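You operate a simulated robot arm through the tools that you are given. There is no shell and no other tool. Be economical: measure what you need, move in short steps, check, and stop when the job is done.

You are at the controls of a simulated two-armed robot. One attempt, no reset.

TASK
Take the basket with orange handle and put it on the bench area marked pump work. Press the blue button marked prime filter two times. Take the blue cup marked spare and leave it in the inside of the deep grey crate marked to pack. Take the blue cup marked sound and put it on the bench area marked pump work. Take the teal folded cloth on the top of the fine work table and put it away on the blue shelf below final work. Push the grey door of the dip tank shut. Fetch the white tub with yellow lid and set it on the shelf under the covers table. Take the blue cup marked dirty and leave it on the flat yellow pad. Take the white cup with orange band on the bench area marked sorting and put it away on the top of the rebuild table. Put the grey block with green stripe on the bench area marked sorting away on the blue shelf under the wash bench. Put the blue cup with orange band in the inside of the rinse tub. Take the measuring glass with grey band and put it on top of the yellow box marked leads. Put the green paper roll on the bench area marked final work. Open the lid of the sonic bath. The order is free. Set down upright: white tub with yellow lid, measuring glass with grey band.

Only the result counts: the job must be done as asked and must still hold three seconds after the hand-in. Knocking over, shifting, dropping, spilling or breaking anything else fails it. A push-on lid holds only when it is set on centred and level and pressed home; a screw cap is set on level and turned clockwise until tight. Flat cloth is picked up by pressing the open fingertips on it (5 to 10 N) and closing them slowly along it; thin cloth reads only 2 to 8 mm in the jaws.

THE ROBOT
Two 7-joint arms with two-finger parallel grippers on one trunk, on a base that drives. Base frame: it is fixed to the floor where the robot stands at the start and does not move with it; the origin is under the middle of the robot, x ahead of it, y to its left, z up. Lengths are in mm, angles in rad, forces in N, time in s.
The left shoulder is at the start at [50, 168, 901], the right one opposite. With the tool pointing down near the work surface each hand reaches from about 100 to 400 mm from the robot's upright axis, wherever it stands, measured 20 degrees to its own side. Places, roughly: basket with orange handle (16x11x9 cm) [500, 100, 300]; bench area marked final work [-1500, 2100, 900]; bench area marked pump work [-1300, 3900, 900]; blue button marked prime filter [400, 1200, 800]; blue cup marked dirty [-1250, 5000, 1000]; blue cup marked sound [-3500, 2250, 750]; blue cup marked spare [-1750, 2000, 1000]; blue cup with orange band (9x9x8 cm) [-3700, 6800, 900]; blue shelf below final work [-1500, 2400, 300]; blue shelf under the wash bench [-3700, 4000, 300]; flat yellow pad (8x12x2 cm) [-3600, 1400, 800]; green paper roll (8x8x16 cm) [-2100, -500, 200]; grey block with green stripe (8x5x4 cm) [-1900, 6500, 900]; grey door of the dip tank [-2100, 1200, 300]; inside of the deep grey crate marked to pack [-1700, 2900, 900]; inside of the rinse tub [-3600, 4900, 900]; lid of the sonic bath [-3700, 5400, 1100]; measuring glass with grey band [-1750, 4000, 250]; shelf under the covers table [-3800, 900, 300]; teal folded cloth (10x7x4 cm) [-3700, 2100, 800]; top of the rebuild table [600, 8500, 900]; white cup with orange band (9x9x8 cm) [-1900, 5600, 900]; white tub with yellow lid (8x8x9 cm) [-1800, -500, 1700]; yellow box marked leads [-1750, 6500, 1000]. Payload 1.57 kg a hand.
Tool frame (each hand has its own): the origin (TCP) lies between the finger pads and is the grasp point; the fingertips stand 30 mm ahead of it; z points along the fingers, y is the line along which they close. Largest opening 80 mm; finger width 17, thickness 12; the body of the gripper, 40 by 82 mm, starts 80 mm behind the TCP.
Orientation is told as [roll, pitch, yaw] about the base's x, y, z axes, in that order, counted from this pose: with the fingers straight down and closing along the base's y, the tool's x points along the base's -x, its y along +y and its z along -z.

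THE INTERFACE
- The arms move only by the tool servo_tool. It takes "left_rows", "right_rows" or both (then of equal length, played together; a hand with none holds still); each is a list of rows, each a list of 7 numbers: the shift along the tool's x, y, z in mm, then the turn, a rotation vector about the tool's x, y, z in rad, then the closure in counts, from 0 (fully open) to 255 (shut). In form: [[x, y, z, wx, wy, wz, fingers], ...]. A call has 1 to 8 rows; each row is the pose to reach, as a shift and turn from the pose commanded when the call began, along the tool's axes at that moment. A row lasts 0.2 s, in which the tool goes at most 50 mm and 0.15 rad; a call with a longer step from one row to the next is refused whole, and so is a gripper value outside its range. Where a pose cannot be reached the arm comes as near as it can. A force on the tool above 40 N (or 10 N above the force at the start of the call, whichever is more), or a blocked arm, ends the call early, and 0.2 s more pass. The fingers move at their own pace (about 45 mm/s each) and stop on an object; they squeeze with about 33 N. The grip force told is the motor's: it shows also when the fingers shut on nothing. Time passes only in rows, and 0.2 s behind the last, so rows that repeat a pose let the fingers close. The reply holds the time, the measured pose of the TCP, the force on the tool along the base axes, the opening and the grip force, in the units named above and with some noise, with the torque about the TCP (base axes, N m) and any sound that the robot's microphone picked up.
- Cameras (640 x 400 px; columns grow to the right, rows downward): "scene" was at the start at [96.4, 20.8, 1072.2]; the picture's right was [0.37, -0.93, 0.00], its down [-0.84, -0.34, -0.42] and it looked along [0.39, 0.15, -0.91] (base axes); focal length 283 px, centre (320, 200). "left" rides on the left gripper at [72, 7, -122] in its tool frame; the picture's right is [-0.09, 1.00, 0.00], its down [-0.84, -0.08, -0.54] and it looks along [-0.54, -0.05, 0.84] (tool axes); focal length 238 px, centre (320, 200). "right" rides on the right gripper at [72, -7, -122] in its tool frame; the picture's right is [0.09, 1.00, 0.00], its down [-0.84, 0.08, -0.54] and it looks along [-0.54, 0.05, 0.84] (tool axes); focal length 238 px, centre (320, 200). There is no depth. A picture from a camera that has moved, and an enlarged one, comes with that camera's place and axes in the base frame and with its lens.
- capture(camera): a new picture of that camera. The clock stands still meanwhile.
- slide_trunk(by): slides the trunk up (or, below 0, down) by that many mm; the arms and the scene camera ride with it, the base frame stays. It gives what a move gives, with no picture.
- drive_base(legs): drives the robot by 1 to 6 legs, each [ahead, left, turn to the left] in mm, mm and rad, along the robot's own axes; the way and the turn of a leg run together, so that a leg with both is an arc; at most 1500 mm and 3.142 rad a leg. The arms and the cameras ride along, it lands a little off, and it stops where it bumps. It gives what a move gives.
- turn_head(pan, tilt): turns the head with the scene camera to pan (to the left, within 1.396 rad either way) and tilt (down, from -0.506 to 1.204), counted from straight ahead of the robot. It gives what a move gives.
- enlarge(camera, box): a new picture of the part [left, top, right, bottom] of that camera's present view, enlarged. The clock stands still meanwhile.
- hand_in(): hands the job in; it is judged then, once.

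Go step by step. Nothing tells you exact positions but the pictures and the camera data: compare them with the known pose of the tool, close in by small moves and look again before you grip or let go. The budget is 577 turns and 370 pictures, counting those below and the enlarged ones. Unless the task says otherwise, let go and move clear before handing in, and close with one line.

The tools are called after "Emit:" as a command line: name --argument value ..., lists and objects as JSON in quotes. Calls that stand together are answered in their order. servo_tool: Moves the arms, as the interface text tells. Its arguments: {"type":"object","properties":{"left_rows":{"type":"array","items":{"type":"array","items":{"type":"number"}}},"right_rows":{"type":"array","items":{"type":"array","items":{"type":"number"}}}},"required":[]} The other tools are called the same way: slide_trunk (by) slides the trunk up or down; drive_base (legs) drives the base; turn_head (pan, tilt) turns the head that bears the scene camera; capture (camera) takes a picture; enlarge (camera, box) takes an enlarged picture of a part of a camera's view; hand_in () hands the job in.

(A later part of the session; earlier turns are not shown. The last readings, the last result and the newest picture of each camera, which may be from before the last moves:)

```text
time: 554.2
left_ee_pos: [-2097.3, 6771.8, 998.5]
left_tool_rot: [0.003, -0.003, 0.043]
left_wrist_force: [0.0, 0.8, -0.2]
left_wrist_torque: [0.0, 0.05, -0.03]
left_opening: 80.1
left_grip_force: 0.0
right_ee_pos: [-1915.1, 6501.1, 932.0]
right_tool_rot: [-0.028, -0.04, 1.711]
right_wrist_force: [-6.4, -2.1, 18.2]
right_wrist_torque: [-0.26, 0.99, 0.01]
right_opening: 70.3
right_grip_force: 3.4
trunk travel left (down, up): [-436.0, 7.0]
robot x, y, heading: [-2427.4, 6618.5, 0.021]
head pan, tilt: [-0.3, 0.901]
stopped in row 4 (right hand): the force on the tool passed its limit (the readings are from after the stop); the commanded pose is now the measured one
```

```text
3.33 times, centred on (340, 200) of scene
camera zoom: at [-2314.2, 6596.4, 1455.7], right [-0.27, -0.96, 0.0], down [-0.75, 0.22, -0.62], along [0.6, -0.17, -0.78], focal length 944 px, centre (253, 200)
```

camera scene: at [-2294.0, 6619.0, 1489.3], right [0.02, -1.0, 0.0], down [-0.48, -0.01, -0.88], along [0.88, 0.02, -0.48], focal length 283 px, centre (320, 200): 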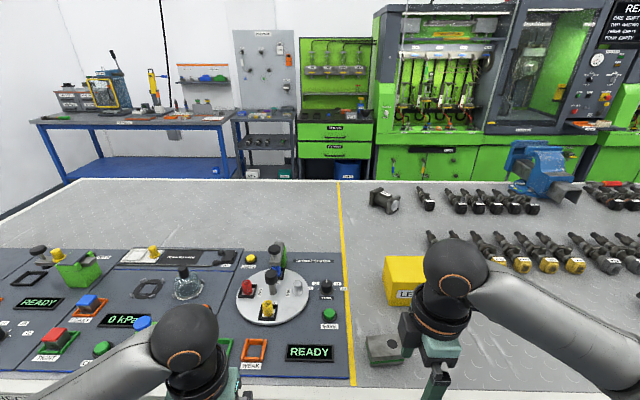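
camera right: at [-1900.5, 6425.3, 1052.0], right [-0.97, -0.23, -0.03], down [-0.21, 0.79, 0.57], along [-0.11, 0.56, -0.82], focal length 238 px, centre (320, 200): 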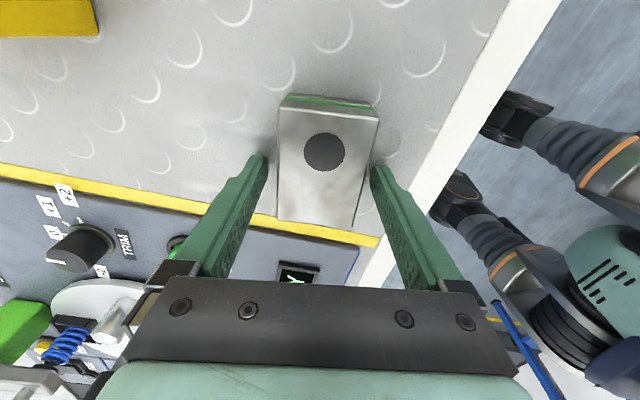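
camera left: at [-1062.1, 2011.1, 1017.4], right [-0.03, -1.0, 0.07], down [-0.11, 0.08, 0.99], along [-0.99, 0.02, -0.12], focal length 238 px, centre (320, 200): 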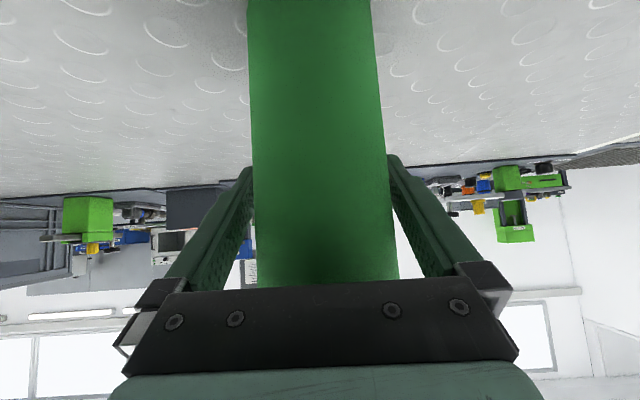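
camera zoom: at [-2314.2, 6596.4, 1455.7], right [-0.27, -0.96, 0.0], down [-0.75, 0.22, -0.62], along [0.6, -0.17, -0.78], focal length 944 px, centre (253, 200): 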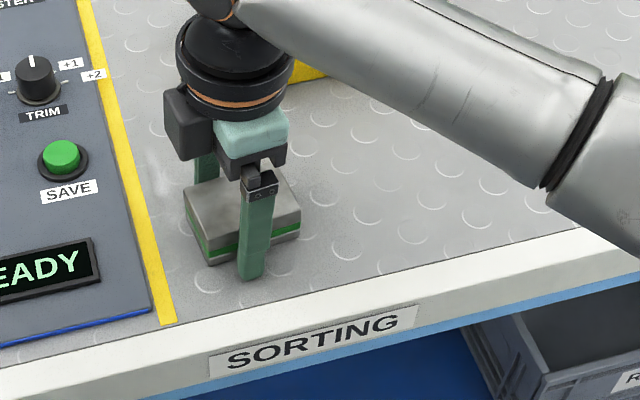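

The fingertips are in fact already down at bench level beside the block. Back up a few mm and close.

Emit:
servo_tool --right_rows '[[0, 0, -5, 0, 0, 0, 50], [0, 0, -5, 0, 0, 0, 120], [0, 0, -5, 0, 0, 0, 200], [0, 0, -5, 0, 0, 0, 255], [0, 0, -5, 0, 0, 0, 255]]'

Emit:
capture --camera "right"

```text
time: 555.4
left_ee_pos: [-2096.7, 6773.1, 998.4]
left_tool_rot: [0.004, -0.001, 0.043]
left_wrist_force: [0.0, 0.0, 0.6]
left_wrist_torque: [-0.01, 0.01, -0.01]
left_opening: 80.0
left_grip_force: 0.0
right_ee_pos: [-1915.1, 6500.2, 934.1]
right_tool_rot: [-0.027, -0.036, 1.711]
right_wrist_force: [-1.0, 0.4, 0.4]
right_wrist_torque: [0.06, 0.0, 0.01]
right_opening: 49.7
right_grip_force: 33.3
trunk travel left (down, up): [-436.0, 7.0]
robot x, y, heading: [-2425.9, 6619.7, 0.019]
head pan, tilt: [-0.3, 0.901]
```

```text
141 pictures are left
camera right: at [-1899.9, 6424.6, 1053.9], right [-0.97, -0.23, -0.03], down [-0.2, 0.79, 0.57], along [-0.11, 0.56, -0.82], focal length 238 px, centre (320, 200)
```

right: 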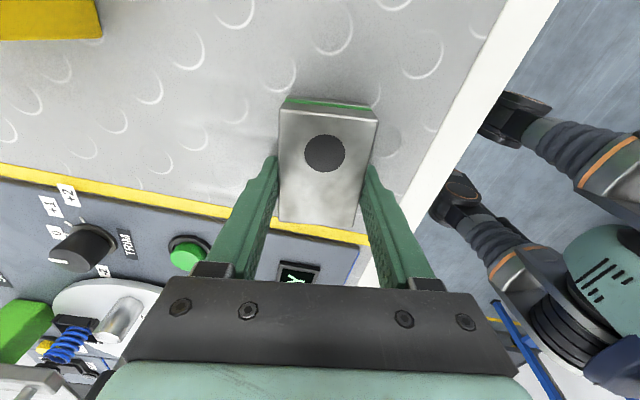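

Gripped at 50 mm. Lift and retract.

Emit:
servo_tool --right_rows '[[0, 0, -30, 0, 0, 0, 255], [0, 0, -75, 0, 0, 0, 255], [0, 20, -110, 0, 0, 0, 255], [0, 60, -120, 0, 0, 0, 255], [0, 100, -120, 0, 0, 0, 255]]'

Emit:
turn_head --pan 0 --tilt 0.6

Emit:
capture --camera "scene"

```text
time: 556.6
left_ee_pos: [-2096.6, 6772.3, 998.8]
left_tool_rot: [0.004, -0.003, 0.042]
left_wrist_force: [0.8, -0.1, 0.3]
left_wrist_torque: [-0.03, -0.02, 0.03]
left_opening: 80.1
left_grip_force: 0.1
right_ee_pos: [-2015.8, 6480.5, 1050.4]
right_tool_rot: [-0.027, -0.038, 1.711]
right_wrist_force: [0.4, 0.1, -2.1]
right_wrist_torque: [0.01, 0.0, -0.01]
right_opening: 49.8
right_grip_force: 33.1
trunk travel left (down, up): [-436.0, 7.0]
robot x, y, heading: [-2428.1, 6615.8, 0.02]
head pan, tilt: [-0.3, 0.901]
```

```text
time: 557.4
left_ee_pos: [-2095.0, 6772.2, 998.1]
left_tool_rot: [0.002, 0.0, 0.043]
left_wrist_force: [-0.1, -0.1, -0.3]
left_wrist_torque: [-0.02, 0.02, 0.02]
left_opening: 79.9
left_grip_force: 0.1
right_ee_pos: [-2015.6, 6482.5, 1050.0]
right_tool_rot: [-0.027, -0.038, 1.71]
right_wrist_force: [-0.7, 1.1, -3.3]
right_wrist_torque: [0.01, -0.01, -0.02]
right_opening: 49.5
right_grip_force: 33.7
trunk travel left (down, up): [-436.0, 7.0]
robot x, y, heading: [-2423.1, 6619.1, 0.022]
head pan, tilt: [0.0, 0.6]
```

```text
140 pictures are left
camera scene: at [-2297.2, 6618.8, 1480.2], right [0.02, -1.0, 0.0], down [-0.57, -0.01, -0.82], along [0.82, 0.02, -0.57], focal length 283 px, centre (320, 200)
```

scene: 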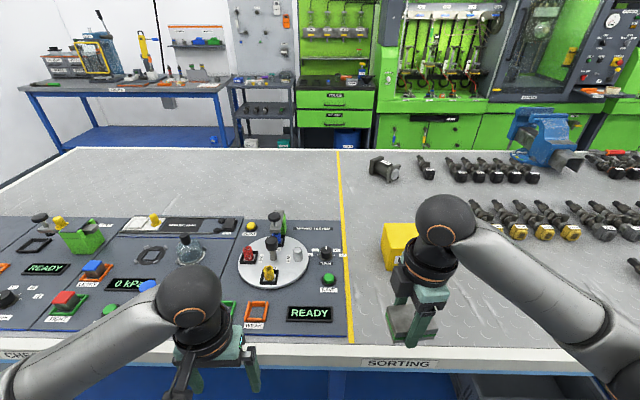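

Block held. Now turn west for the blue cup with orange band near [-3700, 6800].

Emit:
drive_base --legs '[[-280, 0, 0], [0, 0, 3.12]]'

Emit:
turn_head --pan 0 --tilt 0.6

Emit:
capture --camera "scene"

```text
time: 566.6
left_ee_pos: [-3039.4, 6460.0, 997.6]
left_tool_rot: [0.004, 0.0, -3.111]
left_wrist_force: [-0.4, -0.8, 0.1]
left_wrist_torque: [0.01, -0.03, -0.03]
left_opening: 80.2
left_grip_force: 0.1
right_ee_pos: [-3115.2, 6752.2, 1050.0]
right_tool_rot: [-0.026, -0.04, -1.444]
right_wrist_force: [-0.2, -0.4, -3.8]
right_wrist_torque: [-0.02, -0.01, 0.01]
right_opening: 49.6
right_grip_force: 33.3
trunk travel left (down, up): [-436.0, 7.0]
robot x, y, heading: [-2707.0, 6610.9, -3.135]
head pan, tilt: [0.0, 0.6]
```

```text
time: 567.2
left_ee_pos: [-3038.7, 6460.1, 997.3]
left_tool_rot: [0.004, 0.0, -3.11]
left_wrist_force: [0.2, 0.3, -1.3]
left_wrist_torque: [0.0, -0.02, 0.03]
left_opening: 80.0
left_grip_force: 0.0
right_ee_pos: [-3113.7, 6752.9, 1049.7]
right_tool_rot: [-0.026, -0.038, -1.442]
right_wrist_force: [0.4, 0.1, -2.6]
right_wrist_torque: [-0.05, 0.01, -0.03]
right_opening: 49.6
right_grip_force: 33.0
trunk travel left (down, up): [-436.0, 7.0]
robot x, y, heading: [-2707.6, 6609.9, -3.133]
head pan, tilt: [0.0, 0.6]
```

```text
139 pictures are left
camera scene: at [-2834.4, 6608.7, 1480.3], right [-0.01, 1.0, 0.0], down [0.57, 0.01, -0.82], along [-0.82, -0.01, -0.57], focal length 283 px, centre (320, 200)
```

scene: 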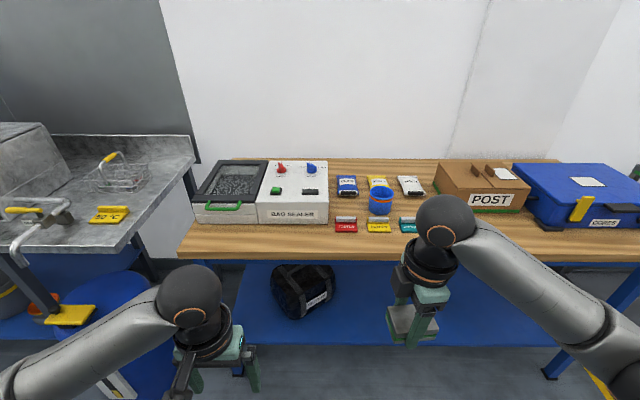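

Emit:
drive_base --legs '[[0, -330, 0], [400, 0, 0]]'

Emit:
capture --camera "left"

Emit:
capture --camera "scene"

```text
time: 571.6
left_ee_pos: [-3444.5, 6790.8, 996.7]
left_tool_rot: [0.005, 0.0, -3.114]
left_wrist_force: [-0.2, -0.2, 0.2]
left_wrist_torque: [-0.01, 0.0, 0.0]
left_opening: 80.1
left_grip_force: 0.1
right_ee_pos: [-3521.9, 7081.0, 1048.6]
right_tool_rot: [-0.026, -0.037, -1.443]
right_wrist_force: [0.1, -0.7, -4.0]
right_wrist_torque: [-0.07, -0.03, 0.02]
right_opening: 49.3
right_grip_force: 32.8
trunk travel left (down, up): [-436.0, 7.0]
robot x, y, heading: [-3112.4, 6939.6, -3.131]
head pan, tilt: [0.0, 0.6]
```

```text
138 pictures are left
camera left: at [-3371.5, 6784.4, 1118.6], right [-0.06, -1.0, 0.0], down [-0.84, 0.05, 0.54], along [-0.54, 0.03, -0.84], focal length 238 px, centre (320, 200)
```

left: 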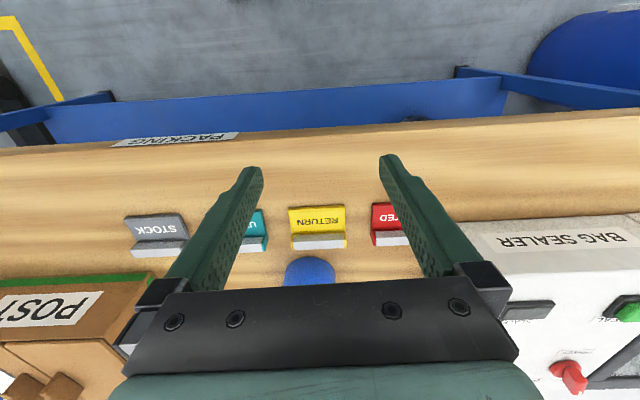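

```text
137 pictures are left
camera scene: at [-3241.6, 6938.4, 1480.2], right [-0.01, 1.0, 0.0], down [0.57, 0.01, -0.82], along [-0.82, -0.01, -0.57], focal length 283 px, centre (320, 200)
```

scene: 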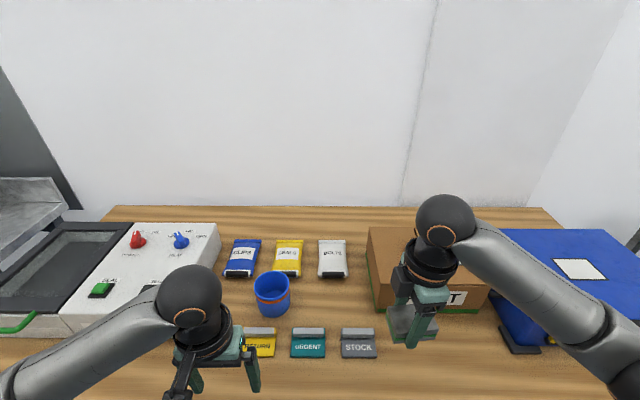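

Emit:
drive_base --legs '[[28, 0, 0]]'

Emit:
servo_tool --left_rows '[[-45, 4, 0, 0, 0, 0, 60], [-90, 8, 0, 0, 0, 0, 110], [-135, 12, 0, 0, 0, 0, 110], [-180, 15, 0, 0, 0, 0, 110], [-216, 18, 10, 0, 0, 0, 110]]'

Emit:
capture --camera "left"

```text
time: 572.4
left_ee_pos: [-3474.1, 6790.2, 998.1]
left_tool_rot: [0.004, -0.001, -3.111]
left_wrist_force: [0.6, -0.9, 0.1]
left_wrist_torque: [-0.02, -0.04, 0.0]
left_opening: 80.2
left_grip_force: 0.1
right_ee_pos: [-3548.4, 7081.8, 1050.0]
right_tool_rot: [-0.024, -0.039, -1.444]
right_wrist_force: [-0.3, -0.1, -3.1]
right_wrist_torque: [-0.01, -0.06, -0.01]
right_opening: 49.7
right_grip_force: 33.0
trunk travel left (down, up): [-436.0, 7.0]
robot x, y, heading: [-3140.3, 6940.3, -3.132]
head pan, tilt: [0.0, 0.6]
```

```text
time: 573.6
left_ee_pos: [-3688.7, 6766.5, 987.6]
left_tool_rot: [0.002, -0.001, -3.112]
left_wrist_force: [0.0, 0.4, -0.6]
left_wrist_torque: [-0.03, 0.0, 0.01]
left_opening: 45.7
left_grip_force: 0.0
right_ee_pos: [-3549.9, 7081.5, 1049.9]
right_tool_rot: [-0.026, -0.037, -1.443]
right_wrist_force: [0.2, 0.5, -3.9]
right_wrist_torque: [-0.04, -0.03, -0.02]
right_opening: 49.4
right_grip_force: 32.8
trunk travel left (down, up): [-436.0, 7.0]
robot x, y, heading: [-3137.7, 6946.0, -3.132]
head pan, tilt: [0.0, 0.6]
```

```text
136 pictures are left
camera left: at [-3615.1, 6761.0, 1108.7], right [-0.06, -1.0, 0.0], down [-0.84, 0.06, 0.54], along [-0.54, 0.03, -0.84], focal length 238 px, centre (320, 200)
```

left: 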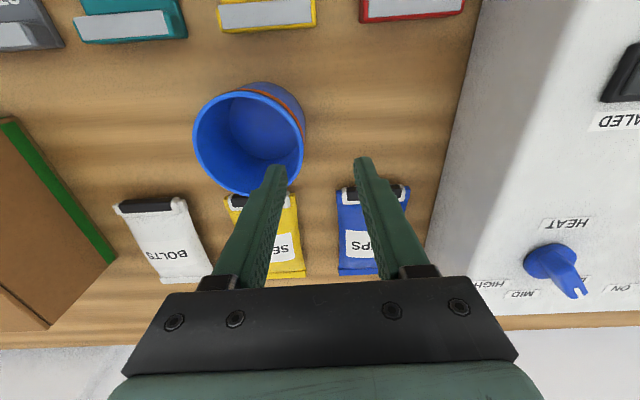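

Emit:
servo_tool --left_rows '[[8, -7, 15, 0, 0, 0, 110], [15, -12, 35, 0, 0, 0, 110]]'

Emit:
capture --camera "left"

```text
time: 574.2
left_ee_pos: [-3673.6, 6780.0, 954.0]
left_tool_rot: [0.001, 0.0, -3.111]
left_wrist_force: [-0.3, 0.4, 0.1]
left_wrist_torque: [0.0, 0.0, 0.02]
left_opening: 45.4
left_grip_force: 0.0
right_ee_pos: [-3549.0, 7081.7, 1050.8]
right_tool_rot: [-0.027, -0.038, -1.443]
right_wrist_force: [0.1, -0.4, -2.7]
right_wrist_torque: [-0.01, -0.01, 0.02]
right_opening: 49.8
right_grip_force: 32.9
trunk travel left (down, up): [-436.0, 7.0]
robot x, y, heading: [-3138.3, 6938.4, -3.132]
head pan, tilt: [0.0, 0.6]
```

```text
135 pictures are left
camera left: at [-3599.7, 6772.9, 1074.2], right [-0.06, -1.0, 0.0], down [-0.84, 0.05, 0.54], along [-0.54, 0.03, -0.84], focal length 238 px, centre (320, 200)
```

left: 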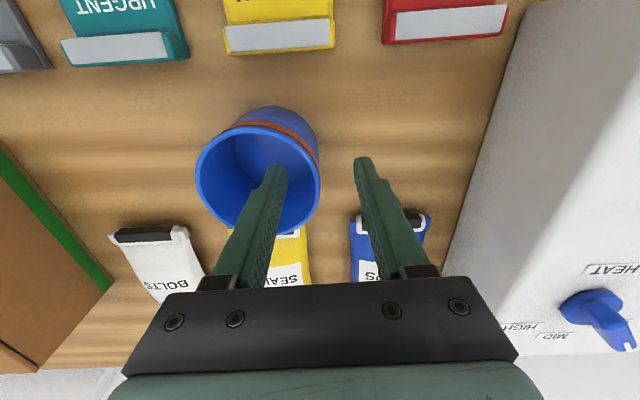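

Emit:
servo_tool --left_rows '[[0, 0, 15, 0, 0, 0, 110], [0, 0, 32, 0, 0, 0, 110], [0, 0, 32, 0, 0, 0, 180], [0, 0, 32, 0, 0, 0, 255], [0, 0, 32, 0, 0, 0, 255], [0, 0, 32, 0, 0, 0, 255]]'

Emit:
capture --camera "left"

```text
time: 575.6
left_ee_pos: [-3673.0, 6778.9, 922.7]
left_tool_rot: [0.001, -0.004, -3.112]
left_wrist_force: [-0.5, 1.4, 4.5]
left_wrist_torque: [0.48, 0.03, 0.04]
left_opening: 2.4
left_grip_force: 24.3
right_ee_pos: [-3547.7, 7081.9, 1050.5]
right_tool_rot: [-0.025, -0.038, -1.443]
right_wrist_force: [-1.1, -0.6, -2.3]
right_wrist_torque: [0.01, -0.01, 0.0]
right_opening: 49.8
right_grip_force: 33.1
trunk travel left (down, up): [-436.0, 7.0]
robot x, y, heading: [-3136.6, 6942.5, -3.133]
head pan, tilt: [0.0, 0.6]
```

```text
134 pictures are left
camera left: at [-3599.3, 6773.2, 1043.0], right [-0.06, -1.0, 0.0], down [-0.84, 0.05, 0.54], along [-0.54, 0.03, -0.84], focal length 238 px, centre (320, 200)
```

left: 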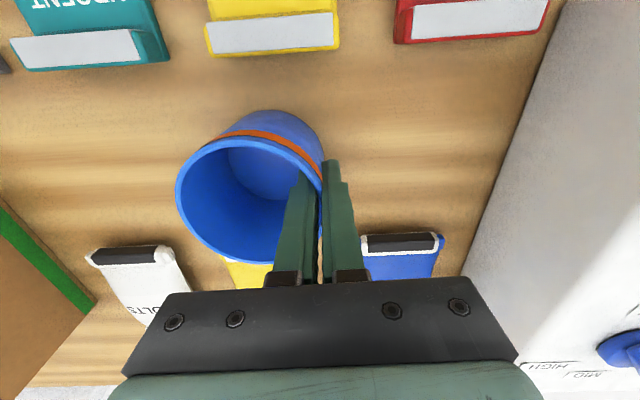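

Pinched. Lift, retract, and strafe south toward the sonic bath and rinse tub.

Emit:
servo_tool --left_rows '[[0, 0, -30, 0, 0, 0, 255], [0, 0, -75, 0, 0, 0, 255], [0, 0, -120, 0, 0, 0, 255], [45, 0, -135, 0, 0, 0, 255], [90, 0, -135, 0, 0, 0, 255], [135, 0, -135, 0, 0, 0, 255], [180, 0, -125, 0, 0, 0, 255]]'

Emit:
drive_base --legs '[[-400, 0, 0], [0, 1300, 0]]'

Emit:
turn_head --pan 0 --tilt 0.5

Emit:
capture --camera "scene"

```text
time: 577.2
left_ee_pos: [-3491.6, 6784.3, 1047.1]
left_tool_rot: [0.003, 0.0, -3.11]
left_wrist_force: [1.4, 0.2, -1.5]
left_wrist_torque: [-0.03, 0.0, -0.01]
left_opening: 2.2
left_grip_force: 23.3
right_ee_pos: [-3548.2, 7080.8, 1050.4]
right_tool_rot: [-0.026, -0.039, -1.444]
right_wrist_force: [0.9, -0.7, -3.6]
right_wrist_torque: [-0.04, -0.01, -0.02]
right_opening: 49.5
right_grip_force: 33.2
trunk travel left (down, up): [-436.0, 7.0]
robot x, y, heading: [-3141.8, 6941.6, -3.131]
head pan, tilt: [0.0, 0.6]
```

```text
time: 585.8
left_ee_pos: [-3078.1, 5482.9, 1047.2]
left_tool_rot: [0.002, 0.0, -3.106]
left_wrist_force: [0.2, 0.3, 0.0]
left_wrist_torque: [-0.02, 0.01, -0.02]
left_opening: 2.2
left_grip_force: 23.3
right_ee_pos: [-3134.5, 5781.7, 1050.5]
right_tool_rot: [-0.026, -0.038, -1.435]
right_wrist_force: [0.2, -0.8, -3.2]
right_wrist_torque: [0.0, -0.05, -0.02]
right_opening: 49.7
right_grip_force: 33.0
trunk travel left (down, up): [-436.0, 7.0]
robot x, y, heading: [-2726.9, 5644.9, -3.126]
head pan, tilt: [0.0, 0.6]
```

```text
time: 586.5
left_ee_pos: [-3079.3, 5483.6, 1046.7]
left_tool_rot: [0.004, -0.001, -3.104]
left_wrist_force: [1.2, -0.8, -1.2]
left_wrist_torque: [-0.02, -0.02, -0.01]
left_opening: 2.2
left_grip_force: 23.8
right_ee_pos: [-3135.6, 5781.9, 1050.3]
right_tool_rot: [-0.025, -0.04, -1.437]
right_wrist_force: [0.1, 0.2, -2.6]
right_wrist_torque: [-0.01, -0.04, -0.01]
right_opening: 49.5
right_grip_force: 33.0
trunk travel left (down, up): [-436.0, 7.0]
robot x, y, heading: [-2724.3, 5642.0, -3.124]
head pan, tilt: [0.0, 0.499]
```

```text
133 pictures are left
camera scene: at [-2858.1, 5640.0, 1489.3], right [-0.02, 1.0, 0.0], down [0.48, 0.01, -0.88], along [-0.88, -0.01, -0.48], focal length 283 px, centre (320, 200)
```

scene: 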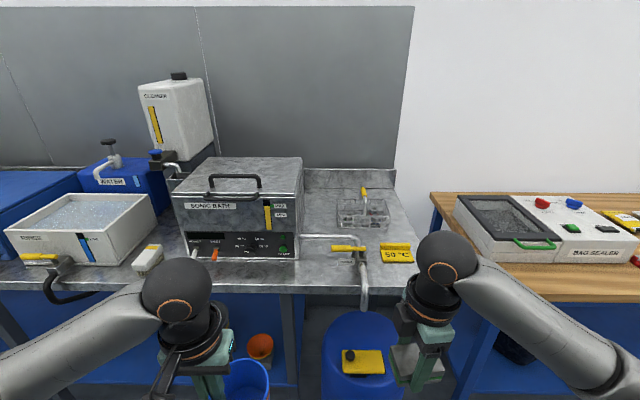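

The rinse tub is left of the sonic bath. Strafe left for the cup first.

Emit:
drive_base --legs '[[0, 620, 0]]'

Emit:
turn_head --pan 0.1 --tilt 0.6

Emit:
capture --camera "scene"

```text
time: 590.0
left_ee_pos: [-3069.7, 4866.7, 1046.7]
left_tool_rot: [0.002, 0.0, -3.106]
left_wrist_force: [-0.3, 0.1, -0.2]
left_wrist_torque: [-0.02, -0.03, 0.04]
left_opening: 2.0
left_grip_force: 24.1
right_ee_pos: [-3125.7, 5163.9, 1049.7]
right_tool_rot: [-0.026, -0.038, -1.438]
right_wrist_force: [-0.1, -0.3, -1.9]
right_wrist_torque: [-0.05, -0.05, -0.03]
right_opening: 49.5
right_grip_force: 33.0
trunk travel left (down, up): [-436.0, 7.0]
robot x, y, heading: [-2717.9, 5025.3, -3.127]
head pan, tilt: [0.0, 0.499]
```

```text
time: 590.6
left_ee_pos: [-3069.6, 4866.4, 1046.6]
left_tool_rot: [0.004, 0.0, -3.105]
left_wrist_force: [-0.1, -0.1, -0.5]
left_wrist_torque: [-0.04, 0.01, -0.03]
left_opening: 2.2
left_grip_force: 23.9
right_ee_pos: [-3127.8, 5165.1, 1050.4]
right_tool_rot: [-0.027, -0.04, -1.439]
right_wrist_force: [-0.3, -1.3, -3.0]
right_wrist_torque: [-0.07, 0.01, 0.0]
right_opening: 49.6
right_grip_force: 33.0
trunk travel left (down, up): [-436.0, 7.0]
robot x, y, heading: [-2721.3, 5023.3, -3.126]
head pan, tilt: [0.099, 0.6]
```

```text
132 pictures are left
camera scene: at [-2845.3, 5013.2, 1480.3], right [-0.11, 0.99, 0.0], down [0.56, 0.06, -0.83], along [-0.82, -0.09, -0.56], focal length 283 px, centre (320, 200)
```

scene: 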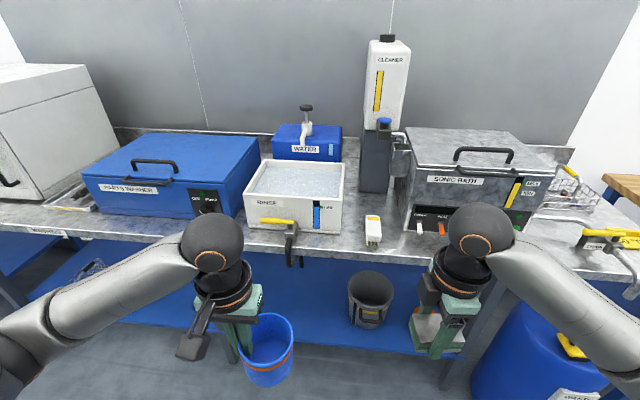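

Emit:
servo_tool --left_rows '[[-40, 0, -20, 0, 0, 0, 255], [-80, 0, -45, 0, 0, 0, 255], [-115, 0, -75, 0, 0, 0, 255], [-140, 0, -110, 0, 0, 0, 255], [-140, 0, -130, 0, 0, 0, 255]]'

Emit:
drive_base --legs '[[280, 40, 0]]'

Emit:
capture --camera "left"

Emit:
capture --camera "scene"

```text
time: 591.8
left_ee_pos: [-3209.1, 4860.3, 1176.3]
left_tool_rot: [0.002, 0.002, -3.106]
left_wrist_force: [-0.3, -0.2, 0.2]
left_wrist_torque: [0.0, -0.01, 0.02]
left_opening: 1.8
left_grip_force: 23.4
right_ee_pos: [-3125.0, 5164.0, 1049.5]
right_tool_rot: [-0.026, -0.038, -1.438]
right_wrist_force: [1.0, 0.1, -3.0]
right_wrist_torque: [-0.04, -0.03, 0.01]
right_opening: 49.4
right_grip_force: 32.9
trunk travel left (down, up): [-436.0, 7.0]
robot x, y, heading: [-2714.3, 5026.3, -3.129]
head pan, tilt: [0.099, 0.6]
```

```text
time: 593.8
left_ee_pos: [-3487.8, 4818.3, 1177.1]
left_tool_rot: [0.003, 0.0, -3.108]
left_wrist_force: [-1.0, 0.9, -0.9]
left_wrist_torque: [-0.04, -0.03, 0.02]
left_opening: 2.2
left_grip_force: 23.3
right_ee_pos: [-3403.8, 5121.8, 1049.4]
right_tool_rot: [-0.025, -0.038, -1.438]
right_wrist_force: [-0.2, -0.6, -2.5]
right_wrist_torque: [0.0, -0.02, 0.04]
right_opening: 49.7
right_grip_force: 33.0
trunk travel left (down, up): [-436.0, 7.0]
robot x, y, heading: [-2993.6, 4979.4, -3.128]
head pan, tilt: [0.099, 0.6]
```

```text
131 pictures are left
camera left: at [-3413.9, 4812.1, 1297.6], right [-0.06, -1.0, 0.0], down [-0.84, 0.05, 0.54], along [-0.54, 0.03, -0.84], focal length 238 px, centre (320, 200)
```

left: 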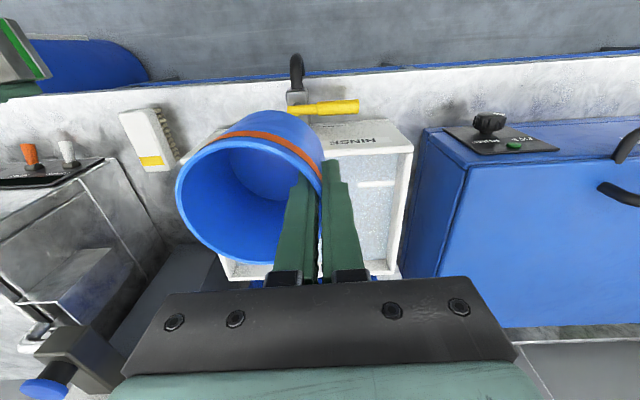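

```text
130 pictures are left
camera scene: at [-3123.9, 4969.3, 1480.2], right [-0.11, 0.99, 0.0], down [0.56, 0.06, -0.82], along [-0.82, -0.09, -0.57], focal length 283 px, centre (320, 200)
```

scene: 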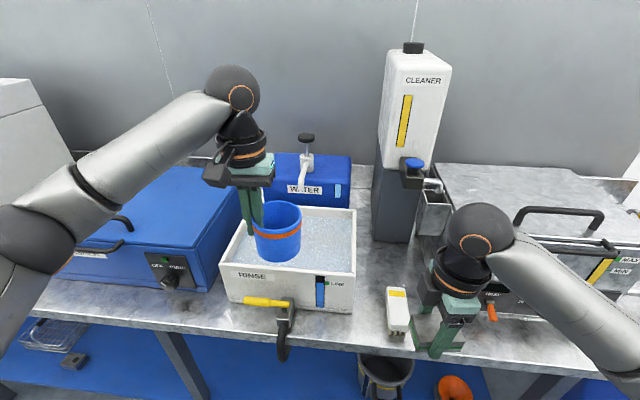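

Tub rim: x -3540…-3770, y 4712…5001, z ≈ 1009. Retract the right hand a bit, drive in, and bring the cup over the tub.

Emit:
servo_tool --right_rows '[[0, 35, 0, 0, 0, 0, 255], [0, 70, 0, 0, 0, 0, 255]]'

Emit:
drive_base --legs '[[105, 0, 0]]'

Emit:
servo_tool --left_rows '[[-30, 0, 0, 0, 0, 0, 255], [-60, 0, 10, 0, 0, 0, 255]]'

Emit:
capture --camera "left"

Emit:
capture --camera "scene"

```text
time: 594.4
left_ee_pos: [-3487.4, 4818.2, 1177.1]
left_tool_rot: [0.004, -0.002, -3.108]
left_wrist_force: [0.3, 0.6, 0.0]
left_wrist_torque: [-0.03, -0.02, 0.02]
left_opening: 2.1
left_grip_force: 23.7
right_ee_pos: [-3334.1, 5130.7, 1046.9]
right_tool_rot: [-0.025, -0.038, -1.44]
right_wrist_force: [0.1, -0.7, -3.3]
right_wrist_torque: [-0.06, -0.01, 0.01]
right_opening: 49.6
right_grip_force: 33.2
trunk travel left (down, up): [-436.0, 7.0]
robot x, y, heading: [-2993.9, 4981.7, -3.133]
head pan, tilt: [0.099, 0.6]
```

```text
time: 595.6
left_ee_pos: [-3592.4, 4816.4, 1176.8]
left_tool_rot: [0.005, -0.001, -3.112]
left_wrist_force: [0.0, 0.6, -0.2]
left_wrist_torque: [-0.02, -0.02, 0.0]
left_opening: 2.0
left_grip_force: 23.6
right_ee_pos: [-3439.0, 5128.7, 1047.2]
right_tool_rot: [-0.025, -0.038, -1.442]
right_wrist_force: [-1.0, -0.7, -4.0]
right_wrist_torque: [0.0, -0.03, 0.03]
right_opening: 49.7
right_grip_force: 33.5
trunk travel left (down, up): [-436.0, 7.0]
robot x, y, heading: [-3101.4, 4980.0, -3.131]
head pan, tilt: [0.099, 0.6]
```

```text
time: 596.2
left_ee_pos: [-3653.7, 4815.3, 1165.0]
left_tool_rot: [0.005, 0.0, -3.111]
left_wrist_force: [0.3, 0.5, -0.4]
left_wrist_torque: [-0.01, -0.03, 0.01]
left_opening: 2.0
left_grip_force: 23.9
right_ee_pos: [-3437.7, 5130.0, 1046.9]
right_tool_rot: [-0.024, -0.038, -1.443]
right_wrist_force: [0.1, 0.1, -3.7]
right_wrist_torque: [-0.02, -0.02, 0.0]
right_opening: 49.6
right_grip_force: 32.8
trunk travel left (down, up): [-436.0, 7.0]
robot x, y, heading: [-3100.9, 4979.9, -3.132]
head pan, tilt: [0.099, 0.6]
```

```text
129 pictures are left
camera left: at [-3578.7, 4809.5, 1286.8], right [-0.06, -1.0, 0.0], down [-0.84, 0.05, 0.54], along [-0.54, 0.03, -0.84], focal length 238 px, centre (320, 200)
```

left: 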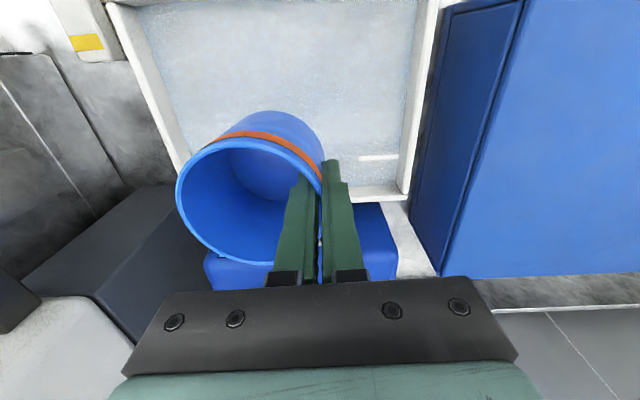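

```text
128 pictures are left
camera scene: at [-3227.9, 4968.6, 1480.2], right [-0.11, 0.99, 0.0], down [0.56, 0.06, -0.82], along [-0.82, -0.09, -0.57], focal length 283 px, centre (320, 200)
```

scene: 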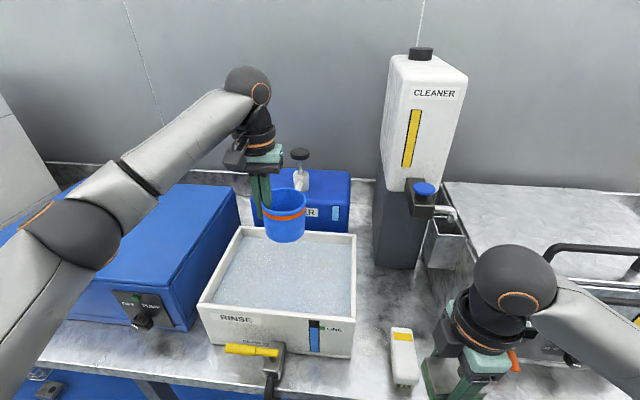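

Emit:
servo_tool --left_rows '[[5, 0, 45, 0, 0, 0, 255], [8, 0, 85, 0, 0, 0, 255], [8, 0, 115, 0, 0, 0, 255], [8, 0, 135, 0, 0, 0, 255]]'

Emit:
capture --camera "scene"

```text
time: 597.2
left_ee_pos: [-3643.7, 4814.2, 1031.1]
left_tool_rot: [0.003, -0.002, -3.112]
left_wrist_force: [-0.4, -0.5, 0.7]
left_wrist_torque: [0.01, -0.01, 0.01]
left_opening: 2.4
left_grip_force: 23.0
right_ee_pos: [-3438.4, 5129.3, 1046.9]
right_tool_rot: [-0.026, -0.038, -1.442]
right_wrist_force: [0.0, 0.2, -2.4]
right_wrist_torque: [-0.02, -0.04, -0.01]
right_opening: 49.7
right_grip_force: 33.5
trunk travel left (down, up): [-436.0, 7.0]
robot x, y, heading: [-3103.1, 4980.2, -3.13]
head pan, tilt: [0.099, 0.6]
```

```text
127 pictures are left
camera scene: at [-3227.6, 4968.4, 1480.3], right [-0.11, 0.99, 0.0], down [0.56, 0.06, -0.82], along [-0.82, -0.09, -0.57], focal length 283 px, centre (320, 200)
```

scene: 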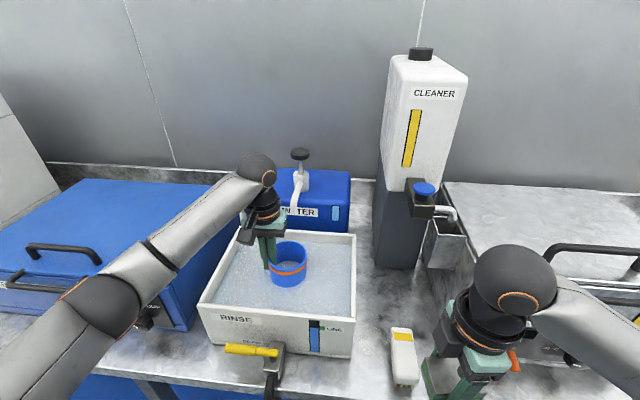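

Emit:
servo_tool --left_rows '[[0, 0, 8, 0, 0, 0, 255], [0, 0, 16, 0, 0, 0, 255], [0, 0, 22, 0, 0, 0, 255], [0, 0, 28, 0, 0, 0, 255], [0, 0, 34, 0, 0, 0, 255], [0, 0, 40, 0, 0, 0, 255]]'

Emit:
capture --camera "left"

Emit:
capture --camera "scene"

```text
time: 598.6
left_ee_pos: [-3643.4, 4814.3, 991.5]
left_tool_rot: [0.003, -0.002, -3.112]
left_wrist_force: [0.1, 0.7, 0.1]
left_wrist_torque: [-0.03, -0.05, 0.0]
left_opening: 2.1
left_grip_force: 23.1
right_ee_pos: [-3438.2, 5129.3, 1047.2]
right_tool_rot: [-0.027, -0.038, -1.441]
right_wrist_force: [0.4, -0.5, -2.3]
right_wrist_torque: [-0.03, -0.03, 0.02]
right_opening: 49.6
right_grip_force: 33.6
trunk travel left (down, up): [-436.0, 7.0]
robot x, y, heading: [-3099.0, 4979.0, -3.132]
head pan, tilt: [0.099, 0.6]
```

```text
126 pictures are left
camera left: at [-3569.4, 4809.1, 1112.5], right [-0.06, -1.0, 0.0], down [-0.84, 0.05, 0.54], along [-0.54, 0.03, -0.84], focal length 238 px, centre (320, 200)
```

left: 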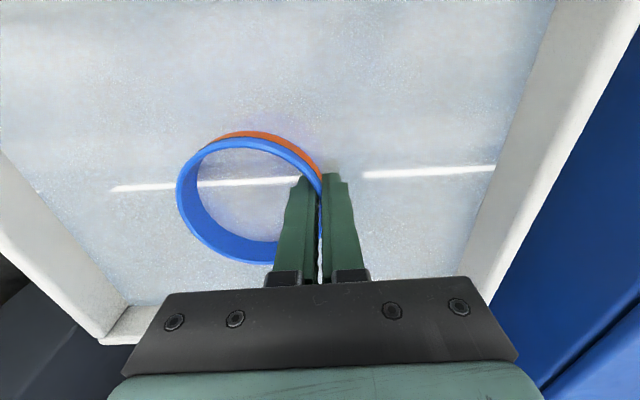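

```text
125 pictures are left
camera scene: at [-3227.5, 4968.4, 1480.3], right [-0.11, 0.99, 0.0], down [0.56, 0.06, -0.82], along [-0.82, -0.09, -0.57], focal length 283 px, centre (320, 200)
```

scene: 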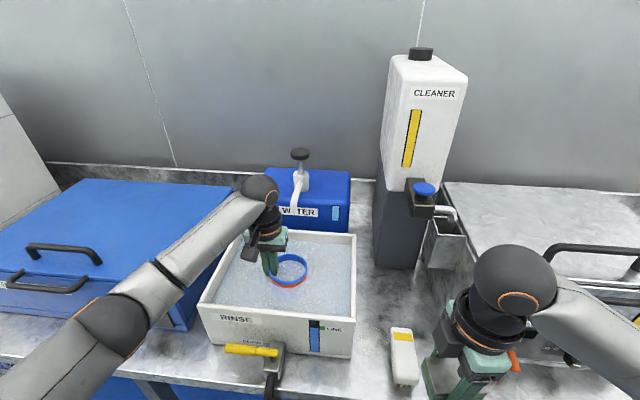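

Emit:
servo_tool --left_rows '[[0, 0, 6, 0, 0, 0, 255], [0, 0, 12, 0, 0, 0, 255], [0, 0, 18, 0, 0, 0, 255], [0, 0, 23, 0, 0, 0, 255], [0, 0, 28, 0, 0, 0, 255], [0, 0, 33, 0, 0, 0, 255]]'

Emit:
capture --camera "scene"

```text
time: 600.0
left_ee_pos: [-3644.3, 4815.0, 958.6]
left_tool_rot: [0.002, 0.0, -3.11]
left_wrist_force: [-0.1, 0.4, 0.1]
left_wrist_torque: [0.01, 0.02, 0.03]
left_opening: 2.0
left_grip_force: 24.2
right_ee_pos: [-3438.4, 5128.9, 1046.2]
right_tool_rot: [-0.026, -0.038, -1.441]
right_wrist_force: [-0.5, 1.1, -4.5]
right_wrist_torque: [-0.06, 0.0, 0.02]
right_opening: 49.8
right_grip_force: 33.3
trunk travel left (down, up): [-436.0, 7.0]
robot x, y, heading: [-3100.3, 4977.6, -3.129]
head pan, tilt: [0.099, 0.6]
```

```text
124 pictures are left
camera scene: at [-3227.5, 4968.4, 1480.3], right [-0.11, 0.99, 0.0], down [0.56, 0.06, -0.82], along [-0.82, -0.09, -0.57], focal length 283 px, centre (320, 200)
```

scene: 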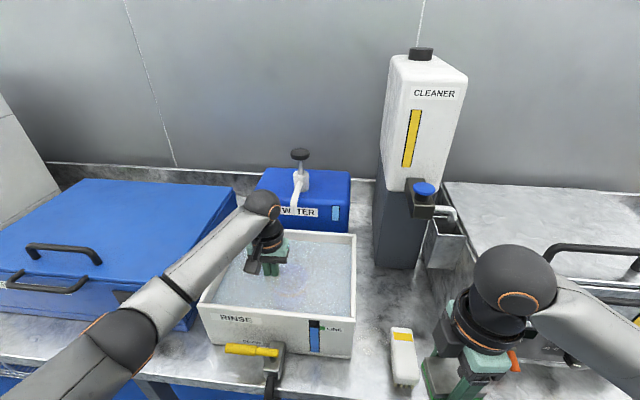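

Emit:
servo_tool --left_rows '[[0, 0, 5, 0, 0, 0, 255], [0, 0, 10, 0, 0, 0, 255], [0, 0, 15, 0, 0, 0, 255], [0, 0, 20, 0, 0, 0, 255], [0, 0, 25, 0, 0, 0, 255]]'

```text
time: 601.2
left_ee_pos: [-3644.2, 4815.9, 937.3]
left_tool_rot: [0.002, -0.008, -3.108]
left_wrist_force: [-0.2, -1.6, 22.4]
left_wrist_torque: [1.3, 0.17, 0.14]
left_opening: 2.7
left_grip_force: 24.1
right_ee_pos: [-3436.9, 5129.1, 1048.5]
right_tool_rot: [-0.028, -0.038, -1.442]
right_wrist_force: [0.9, -0.5, -3.3]
right_wrist_torque: [-0.02, -0.01, -0.04]
right_opening: 49.4
right_grip_force: 32.9
trunk travel left (down, up): [-436.0, 7.0]
robot x, y, heading: [-3098.9, 4975.9, -3.131]
head pan, tilt: [0.099, 0.6]
```

Floor contact. Relieve, release and lift straight out.

Emit:
servo_tool --left_rows '[[0, 0, -4, 0, 0, 0, 235], [0, 0, -4, 0, 0, 0, 200], [0, 0, -4, 0, 0, 0, 160], [0, 0, -4, 0, 0, 0, 130], [0, 0, -40, 0, 0, 0, 130], [0, 0, -85, 0, 0, 0, 130], [0, 0, -130, 0, 0, 0, 130], [0, 0, -170, 0, 0, 0, 130]]'

Emit:
capture --camera "left"

Emit:
capture --camera "scene"

```text
time: 603.0
left_ee_pos: [-3644.0, 4815.4, 1104.0]
left_tool_rot: [0.003, -0.002, -3.111]
left_wrist_force: [-0.2, 0.5, -0.3]
left_wrist_torque: [-0.01, -0.04, 0.02]
left_opening: 38.9
left_grip_force: 0.1
right_ee_pos: [-3438.7, 5130.0, 1046.9]
right_tool_rot: [-0.024, -0.04, -1.442]
right_wrist_force: [0.3, 0.2, -3.3]
right_wrist_torque: [-0.04, 0.0, 0.03]
right_opening: 49.7
right_grip_force: 32.9
trunk travel left (down, up): [-436.0, 7.0]
robot x, y, heading: [-3100.8, 4980.0, -3.132]
head pan, tilt: [0.099, 0.6]
```

```text
123 pictures are left
camera left: at [-3569.9, 4810.3, 1224.6], right [-0.06, -1.0, 0.0], down [-0.84, 0.05, 0.54], along [-0.54, 0.03, -0.84], focal length 238 px, centre (320, 200)
```

left: 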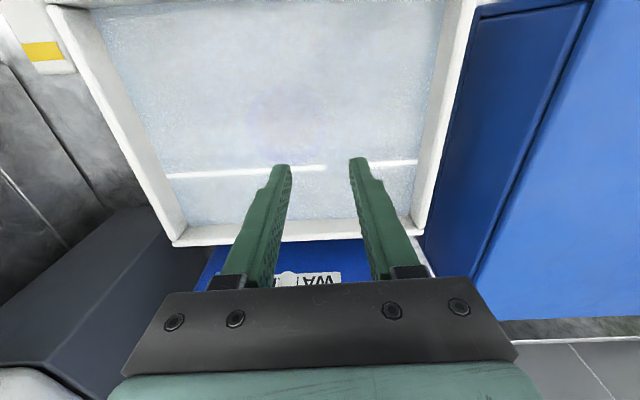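

```text
122 pictures are left
camera scene: at [-3227.2, 4968.7, 1480.3], right [-0.11, 0.99, 0.0], down [0.56, 0.06, -0.83], along [-0.82, -0.09, -0.56], focal length 283 px, centre (320, 200)
```

scene: 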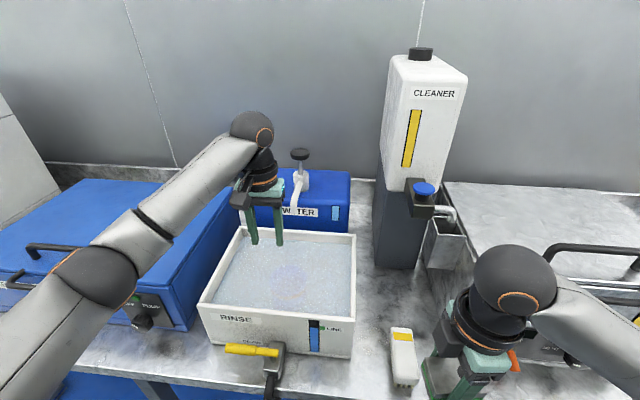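

Cup is in the rinse tub. Retract, yaw the left tool for the sonic bath's handle, and move right.

Emit:
servo_tool --left_rows '[[10, 0, -25, 0, 0, 0, 100], [40, 0, -45, 0, 0, 0, 50], [80, 0, -50, 0, 0, 0, 0], [125, 0, -50, 0, 0, 0, 0], [170, 0, -45, 0, 0, 0, 0]]'

Emit:
drive_base --legs '[[-250, 0, 0], [0, -550, 0]]'

Emit:
servo_tool --left_rows '[[0, 0, 0, 0, 0, 0.14, 0], [0, 0, 0, 0, 0, 0.28, 0], [0, 0, 0, 0, 0, 0.42, 0], [0, 0, 0, 0, 0, 0.56, 0], [0, 0, 0, 0, 0, 0.7, 0], [0, 0, 0, 0, 0, 0.84, 0], [0, 0, 0, 0, 0, 0.98, 0], [0, 0, 0, 0, 0, 1.12, 0]]'

Emit:
servo_tool --left_rows '[[0, 0, 0, 0, 0, 0.14, 0], [0, 0, 0, 0, 0, 0.28, 0], [0, 0, 0, 0, 0, 0.43, 0]]'

Emit:
turn_head --pan 0.1 --tilt 0.5

Emit:
capture --camera "scene"

```text
time: 604.2
left_ee_pos: [-3474.7, 4818.7, 1150.6]
left_tool_rot: [0.004, 0.0, -3.108]
left_wrist_force: [0.2, -0.2, -0.4]
left_wrist_torque: [-0.02, 0.01, -0.02]
left_opening: 80.1
left_grip_force: 0.1
right_ee_pos: [-3438.3, 5128.7, 1047.6]
right_tool_rot: [-0.025, -0.038, -1.442]
right_wrist_force: [0.2, -0.1, -2.7]
right_wrist_torque: [-0.04, 0.02, -0.02]
right_opening: 49.7
right_grip_force: 33.2
trunk travel left (down, up): [-436.0, 7.0]
robot x, y, heading: [-3098.0, 4980.7, -3.128]
head pan, tilt: [0.099, 0.6]
```

```text
time: 608.8
left_ee_pos: [-3226.2, 5379.1, 1149.5]
left_tool_rot: [0.005, 0.0, -3.112]
left_wrist_force: [0.4, 0.1, 0.2]
left_wrist_torque: [-0.01, -0.06, 0.0]
left_opening: 79.8
left_grip_force: 0.1
right_ee_pos: [-3190.6, 5688.6, 1047.1]
right_tool_rot: [-0.025, -0.039, -1.445]
right_wrist_force: [0.4, -0.6, -3.4]
right_wrist_torque: [-0.05, 0.0, -0.01]
right_opening: 49.3
right_grip_force: 33.3
trunk travel left (down, up): [-436.0, 7.0]
robot x, y, heading: [-2852.6, 5538.4, -3.128]
head pan, tilt: [0.099, 0.6]
```

```text
time: 610.6
left_ee_pos: [-3226.4, 5378.7, 1150.0]
left_tool_rot: [0.003, 0.001, 2.049]
left_wrist_force: [0.3, 0.8, 0.2]
left_wrist_torque: [0.01, 0.01, -0.03]
left_opening: 79.9
left_grip_force: 0.0
right_ee_pos: [-3190.9, 5687.2, 1047.8]
right_tool_rot: [-0.026, -0.039, -1.443]
right_wrist_force: [0.8, 0.5, -2.9]
right_wrist_torque: [-0.02, -0.02, -0.03]
right_opening: 49.6
right_grip_force: 33.4
trunk travel left (down, up): [-436.0, 7.0]
robot x, y, heading: [-2850.0, 5533.9, -3.134]
head pan, tilt: [0.099, 0.6]
```

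```text
time: 611.4
left_ee_pos: [-3226.7, 5379.7, 1149.2]
left_tool_rot: [0.0, 0.004, 1.617]
left_wrist_force: [-0.1, 0.0, -0.2]
left_wrist_torque: [0.02, 0.02, 0.0]
left_opening: 79.9
left_grip_force: 0.1
right_ee_pos: [-3191.1, 5686.4, 1047.9]
right_tool_rot: [-0.027, -0.038, -1.443]
right_wrist_force: [0.6, 0.4, -3.3]
right_wrist_torque: [-0.01, -0.01, 0.05]
right_opening: 49.6
right_grip_force: 33.1
trunk travel left (down, up): [-436.0, 7.0]
robot x, y, heading: [-2848.1, 5536.9, -3.132]
head pan, tilt: [0.099, 0.6]
```

```text
time: 612.1
left_ee_pos: [-3226.9, 5379.1, 1149.2]
left_tool_rot: [0.0, 0.003, 1.622]
left_wrist_force: [0.5, -0.6, -0.1]
left_wrist_torque: [0.01, 0.02, 0.01]
left_opening: 80.0
left_grip_force: 0.0
right_ee_pos: [-3190.2, 5687.2, 1047.5]
right_tool_rot: [-0.028, -0.04, -1.444]
right_wrist_force: [-0.1, -0.2, -3.7]
right_wrist_torque: [-0.06, 0.01, -0.03]
right_opening: 49.7
right_grip_force: 33.1
trunk travel left (down, up): [-436.0, 7.0]
robot x, y, heading: [-2851.2, 5538.8, -3.129]
head pan, tilt: [0.099, 0.499]
```

```text
121 pictures are left
camera scene: at [-2982.4, 5526.1, 1489.3], right [-0.11, 0.99, 0.0], down [0.48, 0.05, -0.88], along [-0.87, -0.1, -0.48], focal length 283 px, centre (320, 200)
```

scene: 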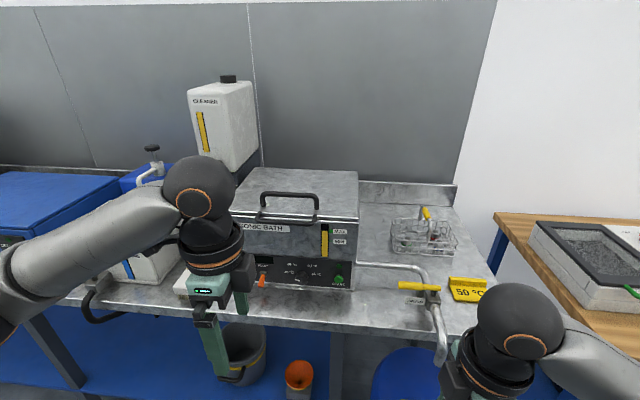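

Emit:
enlarge --camera "scene" --box '[210, 150, 390, 300]'

Emit:
capture --camera "left"

```text
2.67 times, centred on (300, 225) of scene
camera zoom: at [-2982.4, 5526.1, 1489.3], right [-0.11, 0.99, 0.0], down [0.48, 0.05, -0.88], along [-0.87, -0.1, -0.48], focal length 755 px, centre (373, 133)
```

zoom: 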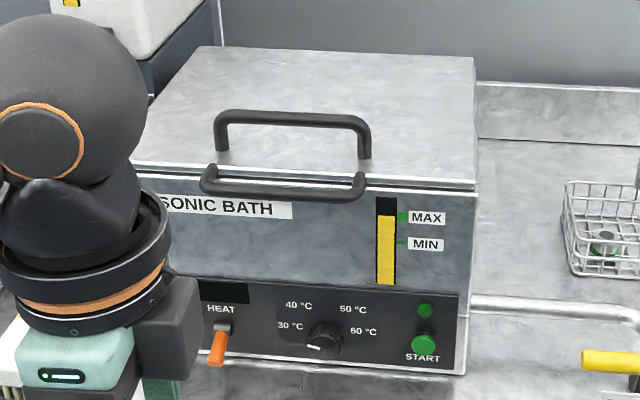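

```text
119 pictures are left
camera left: at [-3227.9, 5304.6, 1271.3], right [-1.0, 0.04, 0.0], down [0.03, 0.84, 0.54], along [0.02, 0.54, -0.84], focal length 238 px, centre (320, 200)
```

left: 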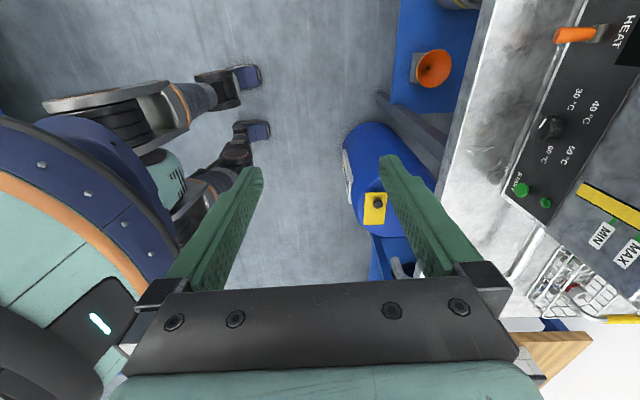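

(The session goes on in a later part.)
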